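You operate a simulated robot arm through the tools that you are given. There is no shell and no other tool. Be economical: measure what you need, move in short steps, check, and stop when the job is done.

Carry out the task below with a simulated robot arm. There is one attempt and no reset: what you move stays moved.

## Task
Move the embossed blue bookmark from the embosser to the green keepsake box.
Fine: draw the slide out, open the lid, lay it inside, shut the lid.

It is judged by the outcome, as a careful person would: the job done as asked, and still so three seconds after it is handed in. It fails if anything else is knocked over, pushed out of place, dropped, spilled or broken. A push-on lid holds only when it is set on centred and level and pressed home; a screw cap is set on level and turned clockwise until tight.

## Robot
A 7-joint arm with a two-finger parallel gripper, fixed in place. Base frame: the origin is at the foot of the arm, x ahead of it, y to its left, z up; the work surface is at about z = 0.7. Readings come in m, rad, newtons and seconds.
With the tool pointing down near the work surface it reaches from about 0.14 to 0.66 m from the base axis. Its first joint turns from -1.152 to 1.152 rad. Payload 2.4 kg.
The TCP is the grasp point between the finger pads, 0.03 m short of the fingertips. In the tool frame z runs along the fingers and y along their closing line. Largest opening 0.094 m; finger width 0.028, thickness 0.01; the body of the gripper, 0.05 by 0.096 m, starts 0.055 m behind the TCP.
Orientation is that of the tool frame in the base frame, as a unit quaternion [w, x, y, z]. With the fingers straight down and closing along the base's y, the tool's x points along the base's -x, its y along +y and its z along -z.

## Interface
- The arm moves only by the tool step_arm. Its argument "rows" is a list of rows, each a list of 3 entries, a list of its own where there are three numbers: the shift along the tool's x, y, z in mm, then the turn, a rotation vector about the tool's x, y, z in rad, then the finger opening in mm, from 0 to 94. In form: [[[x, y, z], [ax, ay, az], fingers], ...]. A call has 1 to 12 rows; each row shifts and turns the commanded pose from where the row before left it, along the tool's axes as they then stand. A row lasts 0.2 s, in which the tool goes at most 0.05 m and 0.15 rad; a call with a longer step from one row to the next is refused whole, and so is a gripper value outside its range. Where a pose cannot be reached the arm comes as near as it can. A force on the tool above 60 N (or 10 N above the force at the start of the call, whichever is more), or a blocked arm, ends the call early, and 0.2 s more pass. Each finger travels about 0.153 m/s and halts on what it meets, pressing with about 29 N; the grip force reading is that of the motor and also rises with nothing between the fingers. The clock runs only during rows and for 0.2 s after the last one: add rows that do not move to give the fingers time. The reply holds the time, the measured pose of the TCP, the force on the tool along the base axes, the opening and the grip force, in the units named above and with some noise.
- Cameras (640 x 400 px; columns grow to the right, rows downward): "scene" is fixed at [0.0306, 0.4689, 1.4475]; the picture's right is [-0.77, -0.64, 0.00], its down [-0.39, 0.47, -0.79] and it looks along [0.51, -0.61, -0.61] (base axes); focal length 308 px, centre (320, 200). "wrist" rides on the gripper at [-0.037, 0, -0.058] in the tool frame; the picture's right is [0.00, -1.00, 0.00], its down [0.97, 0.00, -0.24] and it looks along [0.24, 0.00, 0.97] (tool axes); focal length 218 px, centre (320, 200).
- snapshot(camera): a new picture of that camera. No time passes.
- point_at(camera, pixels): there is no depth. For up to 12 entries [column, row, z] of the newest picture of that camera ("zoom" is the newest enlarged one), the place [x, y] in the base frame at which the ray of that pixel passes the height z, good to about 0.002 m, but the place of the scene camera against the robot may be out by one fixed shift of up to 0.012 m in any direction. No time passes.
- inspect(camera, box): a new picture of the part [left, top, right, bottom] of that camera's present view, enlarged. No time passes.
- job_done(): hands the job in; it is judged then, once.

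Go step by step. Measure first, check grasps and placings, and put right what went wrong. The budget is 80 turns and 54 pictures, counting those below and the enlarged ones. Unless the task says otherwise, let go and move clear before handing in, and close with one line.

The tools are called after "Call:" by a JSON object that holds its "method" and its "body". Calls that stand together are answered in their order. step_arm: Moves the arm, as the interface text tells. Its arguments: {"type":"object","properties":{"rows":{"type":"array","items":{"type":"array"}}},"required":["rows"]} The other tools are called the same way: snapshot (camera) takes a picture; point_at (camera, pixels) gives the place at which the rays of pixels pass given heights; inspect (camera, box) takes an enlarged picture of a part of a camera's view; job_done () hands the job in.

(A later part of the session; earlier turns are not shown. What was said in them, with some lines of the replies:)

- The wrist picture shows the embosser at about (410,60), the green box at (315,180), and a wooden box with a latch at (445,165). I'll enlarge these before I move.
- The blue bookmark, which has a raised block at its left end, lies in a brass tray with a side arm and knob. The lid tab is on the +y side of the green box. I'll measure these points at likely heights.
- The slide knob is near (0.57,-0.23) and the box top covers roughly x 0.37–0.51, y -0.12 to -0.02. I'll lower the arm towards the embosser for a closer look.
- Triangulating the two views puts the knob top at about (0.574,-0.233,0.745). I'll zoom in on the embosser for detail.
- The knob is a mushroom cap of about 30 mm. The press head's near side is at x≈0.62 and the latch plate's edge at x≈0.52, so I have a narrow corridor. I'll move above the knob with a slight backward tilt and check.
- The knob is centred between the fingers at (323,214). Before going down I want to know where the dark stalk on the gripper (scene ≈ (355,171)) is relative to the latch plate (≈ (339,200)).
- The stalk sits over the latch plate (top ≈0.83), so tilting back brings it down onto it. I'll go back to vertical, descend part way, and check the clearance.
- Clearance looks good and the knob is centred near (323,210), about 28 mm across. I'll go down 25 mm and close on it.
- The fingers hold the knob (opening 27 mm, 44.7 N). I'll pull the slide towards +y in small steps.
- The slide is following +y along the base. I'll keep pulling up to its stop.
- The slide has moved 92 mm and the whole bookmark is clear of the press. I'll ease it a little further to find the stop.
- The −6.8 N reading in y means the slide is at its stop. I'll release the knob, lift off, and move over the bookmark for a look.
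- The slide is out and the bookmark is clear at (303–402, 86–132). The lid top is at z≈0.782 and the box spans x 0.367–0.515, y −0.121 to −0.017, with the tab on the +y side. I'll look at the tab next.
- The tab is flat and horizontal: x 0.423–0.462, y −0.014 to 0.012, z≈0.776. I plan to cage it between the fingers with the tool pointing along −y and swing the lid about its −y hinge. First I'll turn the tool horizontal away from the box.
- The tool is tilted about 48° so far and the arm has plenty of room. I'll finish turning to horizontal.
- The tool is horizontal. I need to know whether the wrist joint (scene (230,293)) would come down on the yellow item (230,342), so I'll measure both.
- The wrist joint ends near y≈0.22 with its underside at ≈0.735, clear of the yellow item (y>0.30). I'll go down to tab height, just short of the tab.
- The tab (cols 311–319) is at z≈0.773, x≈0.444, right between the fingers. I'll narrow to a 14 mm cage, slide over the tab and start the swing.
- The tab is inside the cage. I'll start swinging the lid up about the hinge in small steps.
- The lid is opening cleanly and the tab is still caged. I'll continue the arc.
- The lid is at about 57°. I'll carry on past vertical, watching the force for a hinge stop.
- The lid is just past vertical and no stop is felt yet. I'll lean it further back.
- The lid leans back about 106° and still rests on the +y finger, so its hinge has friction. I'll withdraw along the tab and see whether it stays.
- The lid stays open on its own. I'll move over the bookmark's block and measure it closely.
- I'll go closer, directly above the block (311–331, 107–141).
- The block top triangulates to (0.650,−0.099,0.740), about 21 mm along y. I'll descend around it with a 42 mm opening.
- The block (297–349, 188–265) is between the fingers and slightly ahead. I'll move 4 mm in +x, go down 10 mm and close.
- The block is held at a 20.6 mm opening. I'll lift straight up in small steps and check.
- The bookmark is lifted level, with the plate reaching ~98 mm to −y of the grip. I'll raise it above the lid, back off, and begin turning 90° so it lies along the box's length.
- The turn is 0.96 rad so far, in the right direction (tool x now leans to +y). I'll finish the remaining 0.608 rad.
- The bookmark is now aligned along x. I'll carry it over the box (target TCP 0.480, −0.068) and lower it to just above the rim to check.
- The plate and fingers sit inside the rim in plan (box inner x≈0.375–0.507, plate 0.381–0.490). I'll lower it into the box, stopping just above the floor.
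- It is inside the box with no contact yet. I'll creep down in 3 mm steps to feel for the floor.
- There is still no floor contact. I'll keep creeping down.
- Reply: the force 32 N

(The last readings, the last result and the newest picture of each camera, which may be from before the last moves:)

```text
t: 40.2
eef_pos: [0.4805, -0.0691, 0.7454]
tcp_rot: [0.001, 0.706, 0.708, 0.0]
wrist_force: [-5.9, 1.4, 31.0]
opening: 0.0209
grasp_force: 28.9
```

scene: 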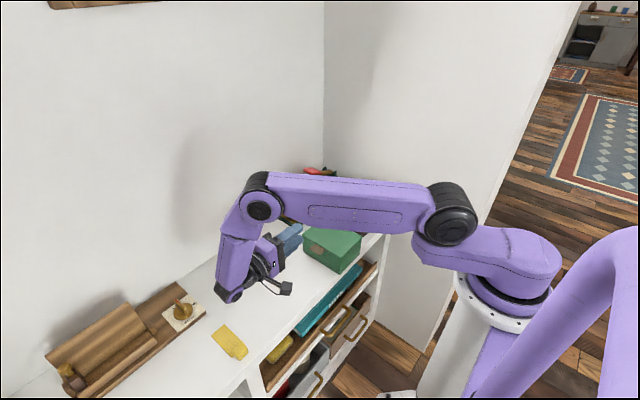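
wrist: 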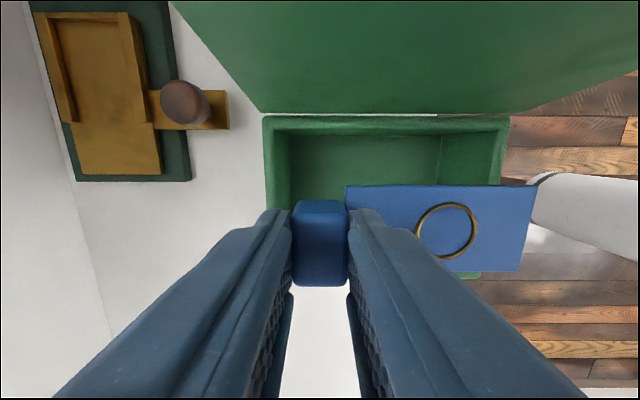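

Contact with the floor (31 N upward). I'll ease up 2 mm, open slightly, and lift straight out.

Call:
{"method": "step_arm", "body": {"rows": [[[0, 0, -2], [0, 0, 0], 14], [[0, 0, 0], [0, 0, 0], 28], [[0, 0, 0], [0, 0, 0], 29], [[0, 0, -5], [0, 0, 0], 29], [[0, 0, -15], [0, 0, 0], 29], [[0, 0, -30], [0, 0, 0], 29], [[0, 0, -40], [0, 0, 0], 29], [[0, 0, -40], [0, 0, 0], 29], [[0, 0, -45], [0, 0, 0], 29], [[0, 0, 0], [0, 0, 0], 29]]}}

Call:
{"method": "inspect", "body": {"camera": "scene", "box": [280, 185, 380, 275]}}

```text
t: 42.4
eef_pos: [0.4808, -0.071, 0.9213]
tcp_rot: [0.0, 0.706, 0.709, 0.0]
wrist_force: [-0.2, 0.0, 0.7]
opening: 0.0289
grasp_force: 0.1
```

```text
4.44 times, centred on (330, 230) of scene
```

zoom: 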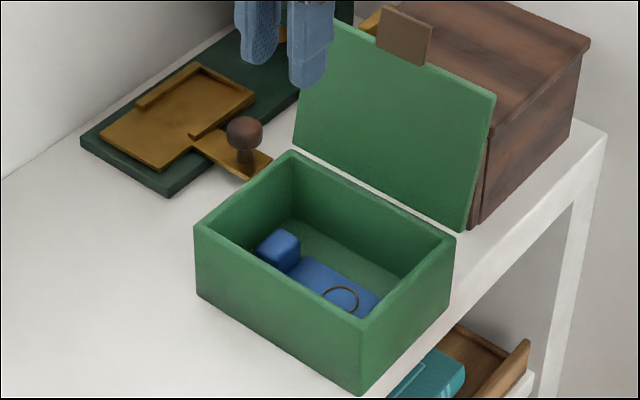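

The bookmark lies flat in the box. Now I'll turn the tool back at a safe height to close the lid with the same tab cage in reverse.

Call:
{"method": "step_arm", "body": {"rows": [[[0, 0, -35], [0, 0, 0], 24], [[0, 0, -36], [0, 0, 0], 24], [[0, 0, 0], [0, 0, -0.145], 24], [[0, 0, 0], [0, 0, -0.145], 24], [[0, 0, 0], [0, 0, -0.145], 24], [[0, 0, 0], [0, 0, -0.145], 24], [[0, 0, 0], [0, 0, -0.145], 24], [[0, 0, 0], [0, 0, -0.145], 24], [[0, 0, 0], [0, 0, -0.145], 24], [[0, 0, 0], [0, 0, -0.145], 24], [[0, 0, 0], [0, 0, -0.145], 24], [[0, 0, 0], [0, 0, -0.145], 24]]}}

```text
t: 45.0
eef_pos: [0.4812, -0.0698, 0.9928]
tcp_rot: [0.0, 0.057, 0.998, 0.001]
wrist_force: [-0.8, -0.1, 0.0]
opening: 0.0238
grasp_force: 0.1
```

A residual yaw of ~0.116 rad remains. I'll remove it, move over the tab line, and tilt to the lid's angle.

Call:
{"method": "step_arm", "body": {"rows": [[[0, 0, 0], [0, 0, -0.116], 24], [[13, -36.5, 0], [0, 0, 0], 24], [[13, -36.5, 0], [0, 0, 0], 24], [[12, -36.5, 0], [0, 0, 0], 24], [[0, 0, 0], [-0.14, 0, 0], 24], [[0, 0, 0], [-0.14, 0, 0], 24], [[0, 0, 0], [0, 0, 0], 24]]}}

Call:
{"method": "snapshot", "body": {"camera": "wrist"}}

```text
t: 46.6
eef_pos: [0.4419, -0.1783, 0.9912]
tcp_rot: [0.0, 0.001, 0.99, 0.139]
wrist_force: [-0.9, -0.3, -0.4]
opening: 0.024
grasp_force: 0.1
```

```text
7 pictures are left
```

wrist: 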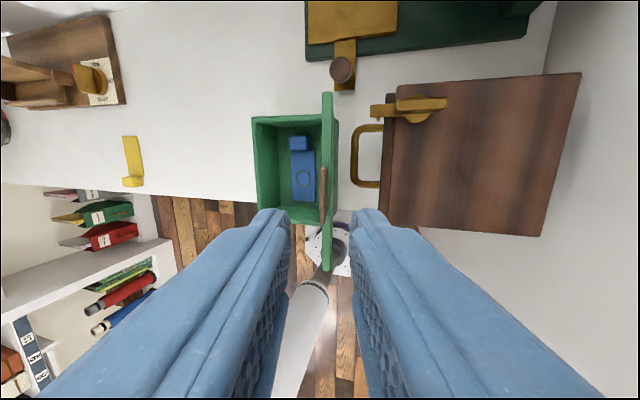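

The tab (col ≈322) is centred between the fingers. I'll advance along the lid plane to cage it.

Call:
{"method": "step_arm", "body": {"rows": [[[0, 0, 25], [0, 0, 0], 24], [[0, 0, 25], [0, 0, 0], 22], [[0, 0, 25], [0, 0, 0], 20], [[0, 0, 0], [0, 0, 0], 16], [[0, 0, 0], [0, 0, 0], 14]]}}

Call:
{"method": "snapshot", "body": {"camera": "wrist"}}

```text
t: 47.8
eef_pos: [0.4411, -0.1583, 0.9202]
tcp_rot: [0.0, 0.001, 0.99, 0.139]
wrist_force: [0.4, 0.5, 1.0]
opening: 0.0139
grasp_force: 0.0
```

```text
6 pictures are left
```

wrist: 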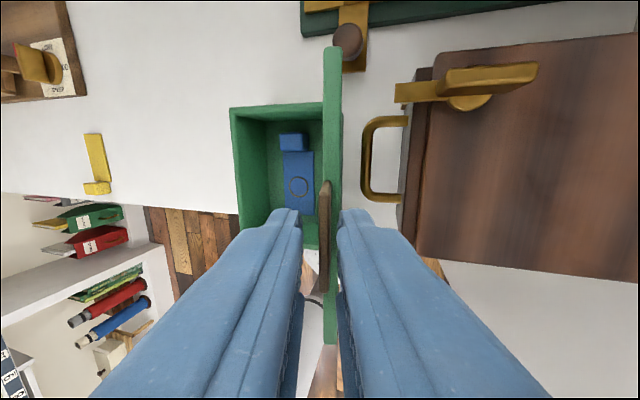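

The tab is caged with the fingers on both sides. I'll swing the lid down by the reversed arc.

Call:
{"method": "step_arm", "body": {"rows": [[[0, 2, 4], [0, 0, 0], 14], [[0, 14, 0.7], [0.1, 0, 0], 14], [[0, 14, 0.7], [0.1, 0, 0], 14], [[0, 14, 0.7], [0.1, 0, 0], 14], [[0, 14, 0.7], [0.1, 0, 0], 14], [[0, 14, 0.7], [0.1, 0, 0], 14], [[0, 14, 0.7], [0.1, 0, 0], 14], [[0, 14, 0.7], [0.1, 0, 0], 14], [[0, 14, 0.7], [0.1, 0, 0], 14], [[0, 0, 0], [0, 0, 0], 14]]}}

Call:
{"method": "snapshot", "body": {"camera": "wrist"}}

```text
t: 50.0
eef_pos: [0.4405, -0.0459, 0.9049]
tcp_rot: [0.0, 0.001, 0.966, -0.258]
wrist_force: [-0.3, -1.3, -0.6]
opening: 0.0143
grasp_force: 0.1
```

```text
5 pictures are left
```

wrist: 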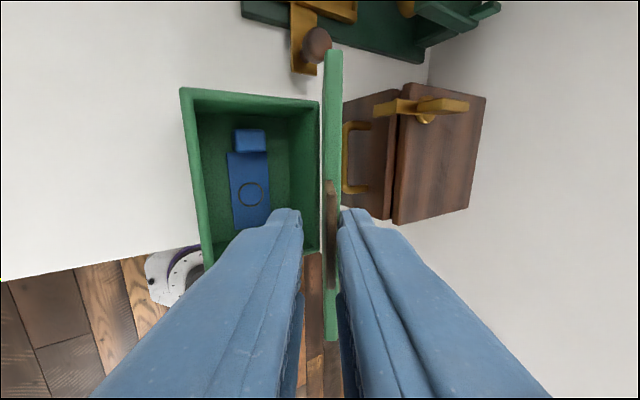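

The lid is following at about 60°. I'll nudge 5 mm inward and continue down.

Call:
{"method": "step_arm", "body": {"rows": [[[0, 0, 5], [0, 0, 0], 14], [[0, 14, 0.7], [0.1, 0, 0], 14], [[0, 14, 0.7], [0.1, 0, 0], 14], [[0, 14, 0.7], [0.1, 0, 0], 14], [[0, 14, 0.7], [0.1, 0, 0], 14], [[0, 14, 0.7], [0.1, 0, 0], 14], [[0, 14, 0.7], [0.1, 0, 0], 14], [[0, 14, 0.7], [0.1, 0, 0], 14], [[0, 14, 0.7], [0.1, 0, 0], 14], [[0, 0, 0], [0, 0, 0], 14]]}}

```text
t: 52.2
eef_pos: [0.441, 0.0167, 0.8129]
tcp_rot: [0.0, 0.001, 0.79, -0.614]
wrist_force: [-0.4, 0.2, 0.5]
opening: 0.0141
grasp_force: 0.4
```

About 14° remain. I'll finish the swing to horizontal and check the height before pressing.

Call:
{"method": "step_arm", "body": {"rows": [[[0, 14, 0.7], [0.1, 0, 0], 14], [[0, 14, 0.7], [0.1, 0, 0], 14], [[0, 7, 0.2], [0.049, 0, 0], 14], [[0, 3, 0], [0, 0, 0], 14], [[0, 0, 0], [0, 0, 0], 14]]}}

Call:
{"method": "snapshot", "body": {"camera": "wrist"}}

```text
t: 53.4
eef_pos: [0.443, 0.0213, 0.7749]
tcp_rot: [0.001, -0.001, -0.707, 0.708]
wrist_force: [0.6, -0.7, -0.6]
opening: 0.0139
grasp_force: 0.0
```

```text
4 pictures are left
```

wrist: 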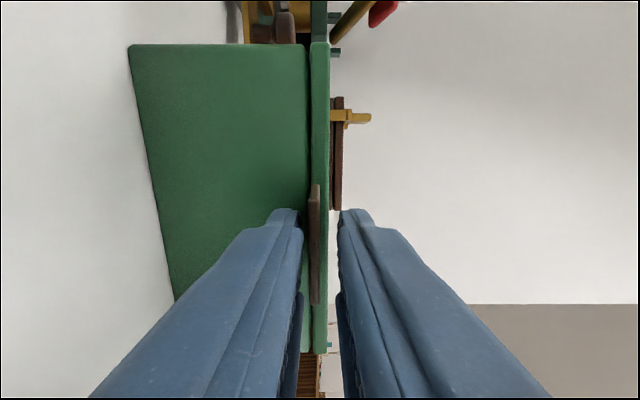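

The lid looks shut, as in the original view. I'll press gently on the tab to make sure it's home, then recentre.

Call:
{"method": "step_arm", "body": {"rows": [[[0, 4, 0], [0, 0, 0], 14], [[0, 2, 0], [0, 0, 0], 14], [[0, 1, 0], [0, 0, 0], 14]]}}

```text
t: 54.2
eef_pos: [0.4425, 0.0221, 0.768]
tcp_rot: [-0.001, 0.0, 0.708, -0.707]
wrist_force: [0.6, 0.2, 1.0]
opening: 0.0144
grasp_force: 0.2
```

Call:
{"method": "step_arm", "body": {"rows": [[[0, 1, 0], [0, 0, 0], 14], [[0, 1, 0], [0, 0, 0], 14], [[0, 1, 0], [0, 0, 0], 14]]}}

```text
t: 55.0
eef_pos: [0.4423, 0.0216, 0.7657]
tcp_rot: [-0.001, 0.0, 0.707, -0.707]
wrist_force: [-0.6, 1.8, 7.1]
opening: 0.0179
grasp_force: 4.0
```

The press met 7 N of resistance, so the lid is home. I'll recentre, open slightly, and withdraw along +y without touching the tab.

Call:
{"method": "step_arm", "body": {"rows": [[[0, -4, 0], [0, 0, 0], 20], [[0, -4, 0], [0, 0, 0], 22], [[0, 0, -15], [0, 0, 0], 22], [[0, 0, -20], [0, 0, 0], 22], [[0, -30, 0], [0, 0, 0], 22], [[0, -40, 0], [0, 0, 0], 22], [[0, -40, 0], [0, 0, 0], 22], [[0, 0, 0], [0, 0, 0], 22]]}}

Call:
{"method": "snapshot", "body": {"camera": "wrist"}}

Call:
{"method": "snapshot", "body": {"camera": "scene"}}

```text
t: 56.8
eef_pos: [0.4408, 0.0547, 0.8829]
tcp_rot: [-0.001, 0.0, 0.708, -0.706]
wrist_force: [0.4, 0.5, -0.3]
opening: 0.0219
grasp_force: 0.1
```

```text
3 pictures are left
```

wrist: 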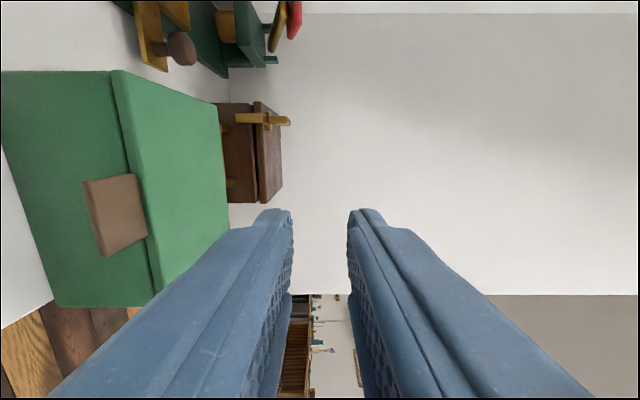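

```text
2 pictures are left
```

scene: 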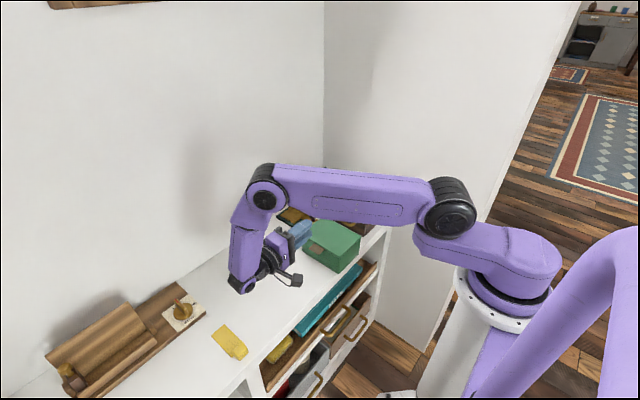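

The lid is shut flush, the box hasn't moved, and the gripper is open and clear. I'm handing the job in.

Call:
{"method": "job_done", "body": {}}

```text
The job is handed in.
```

The embossed blue bookmark is lying flat in the green keepsake box with the lid pressed shut; the embosser slide is left drawn out, and the last pictures show nothing else disturbed.
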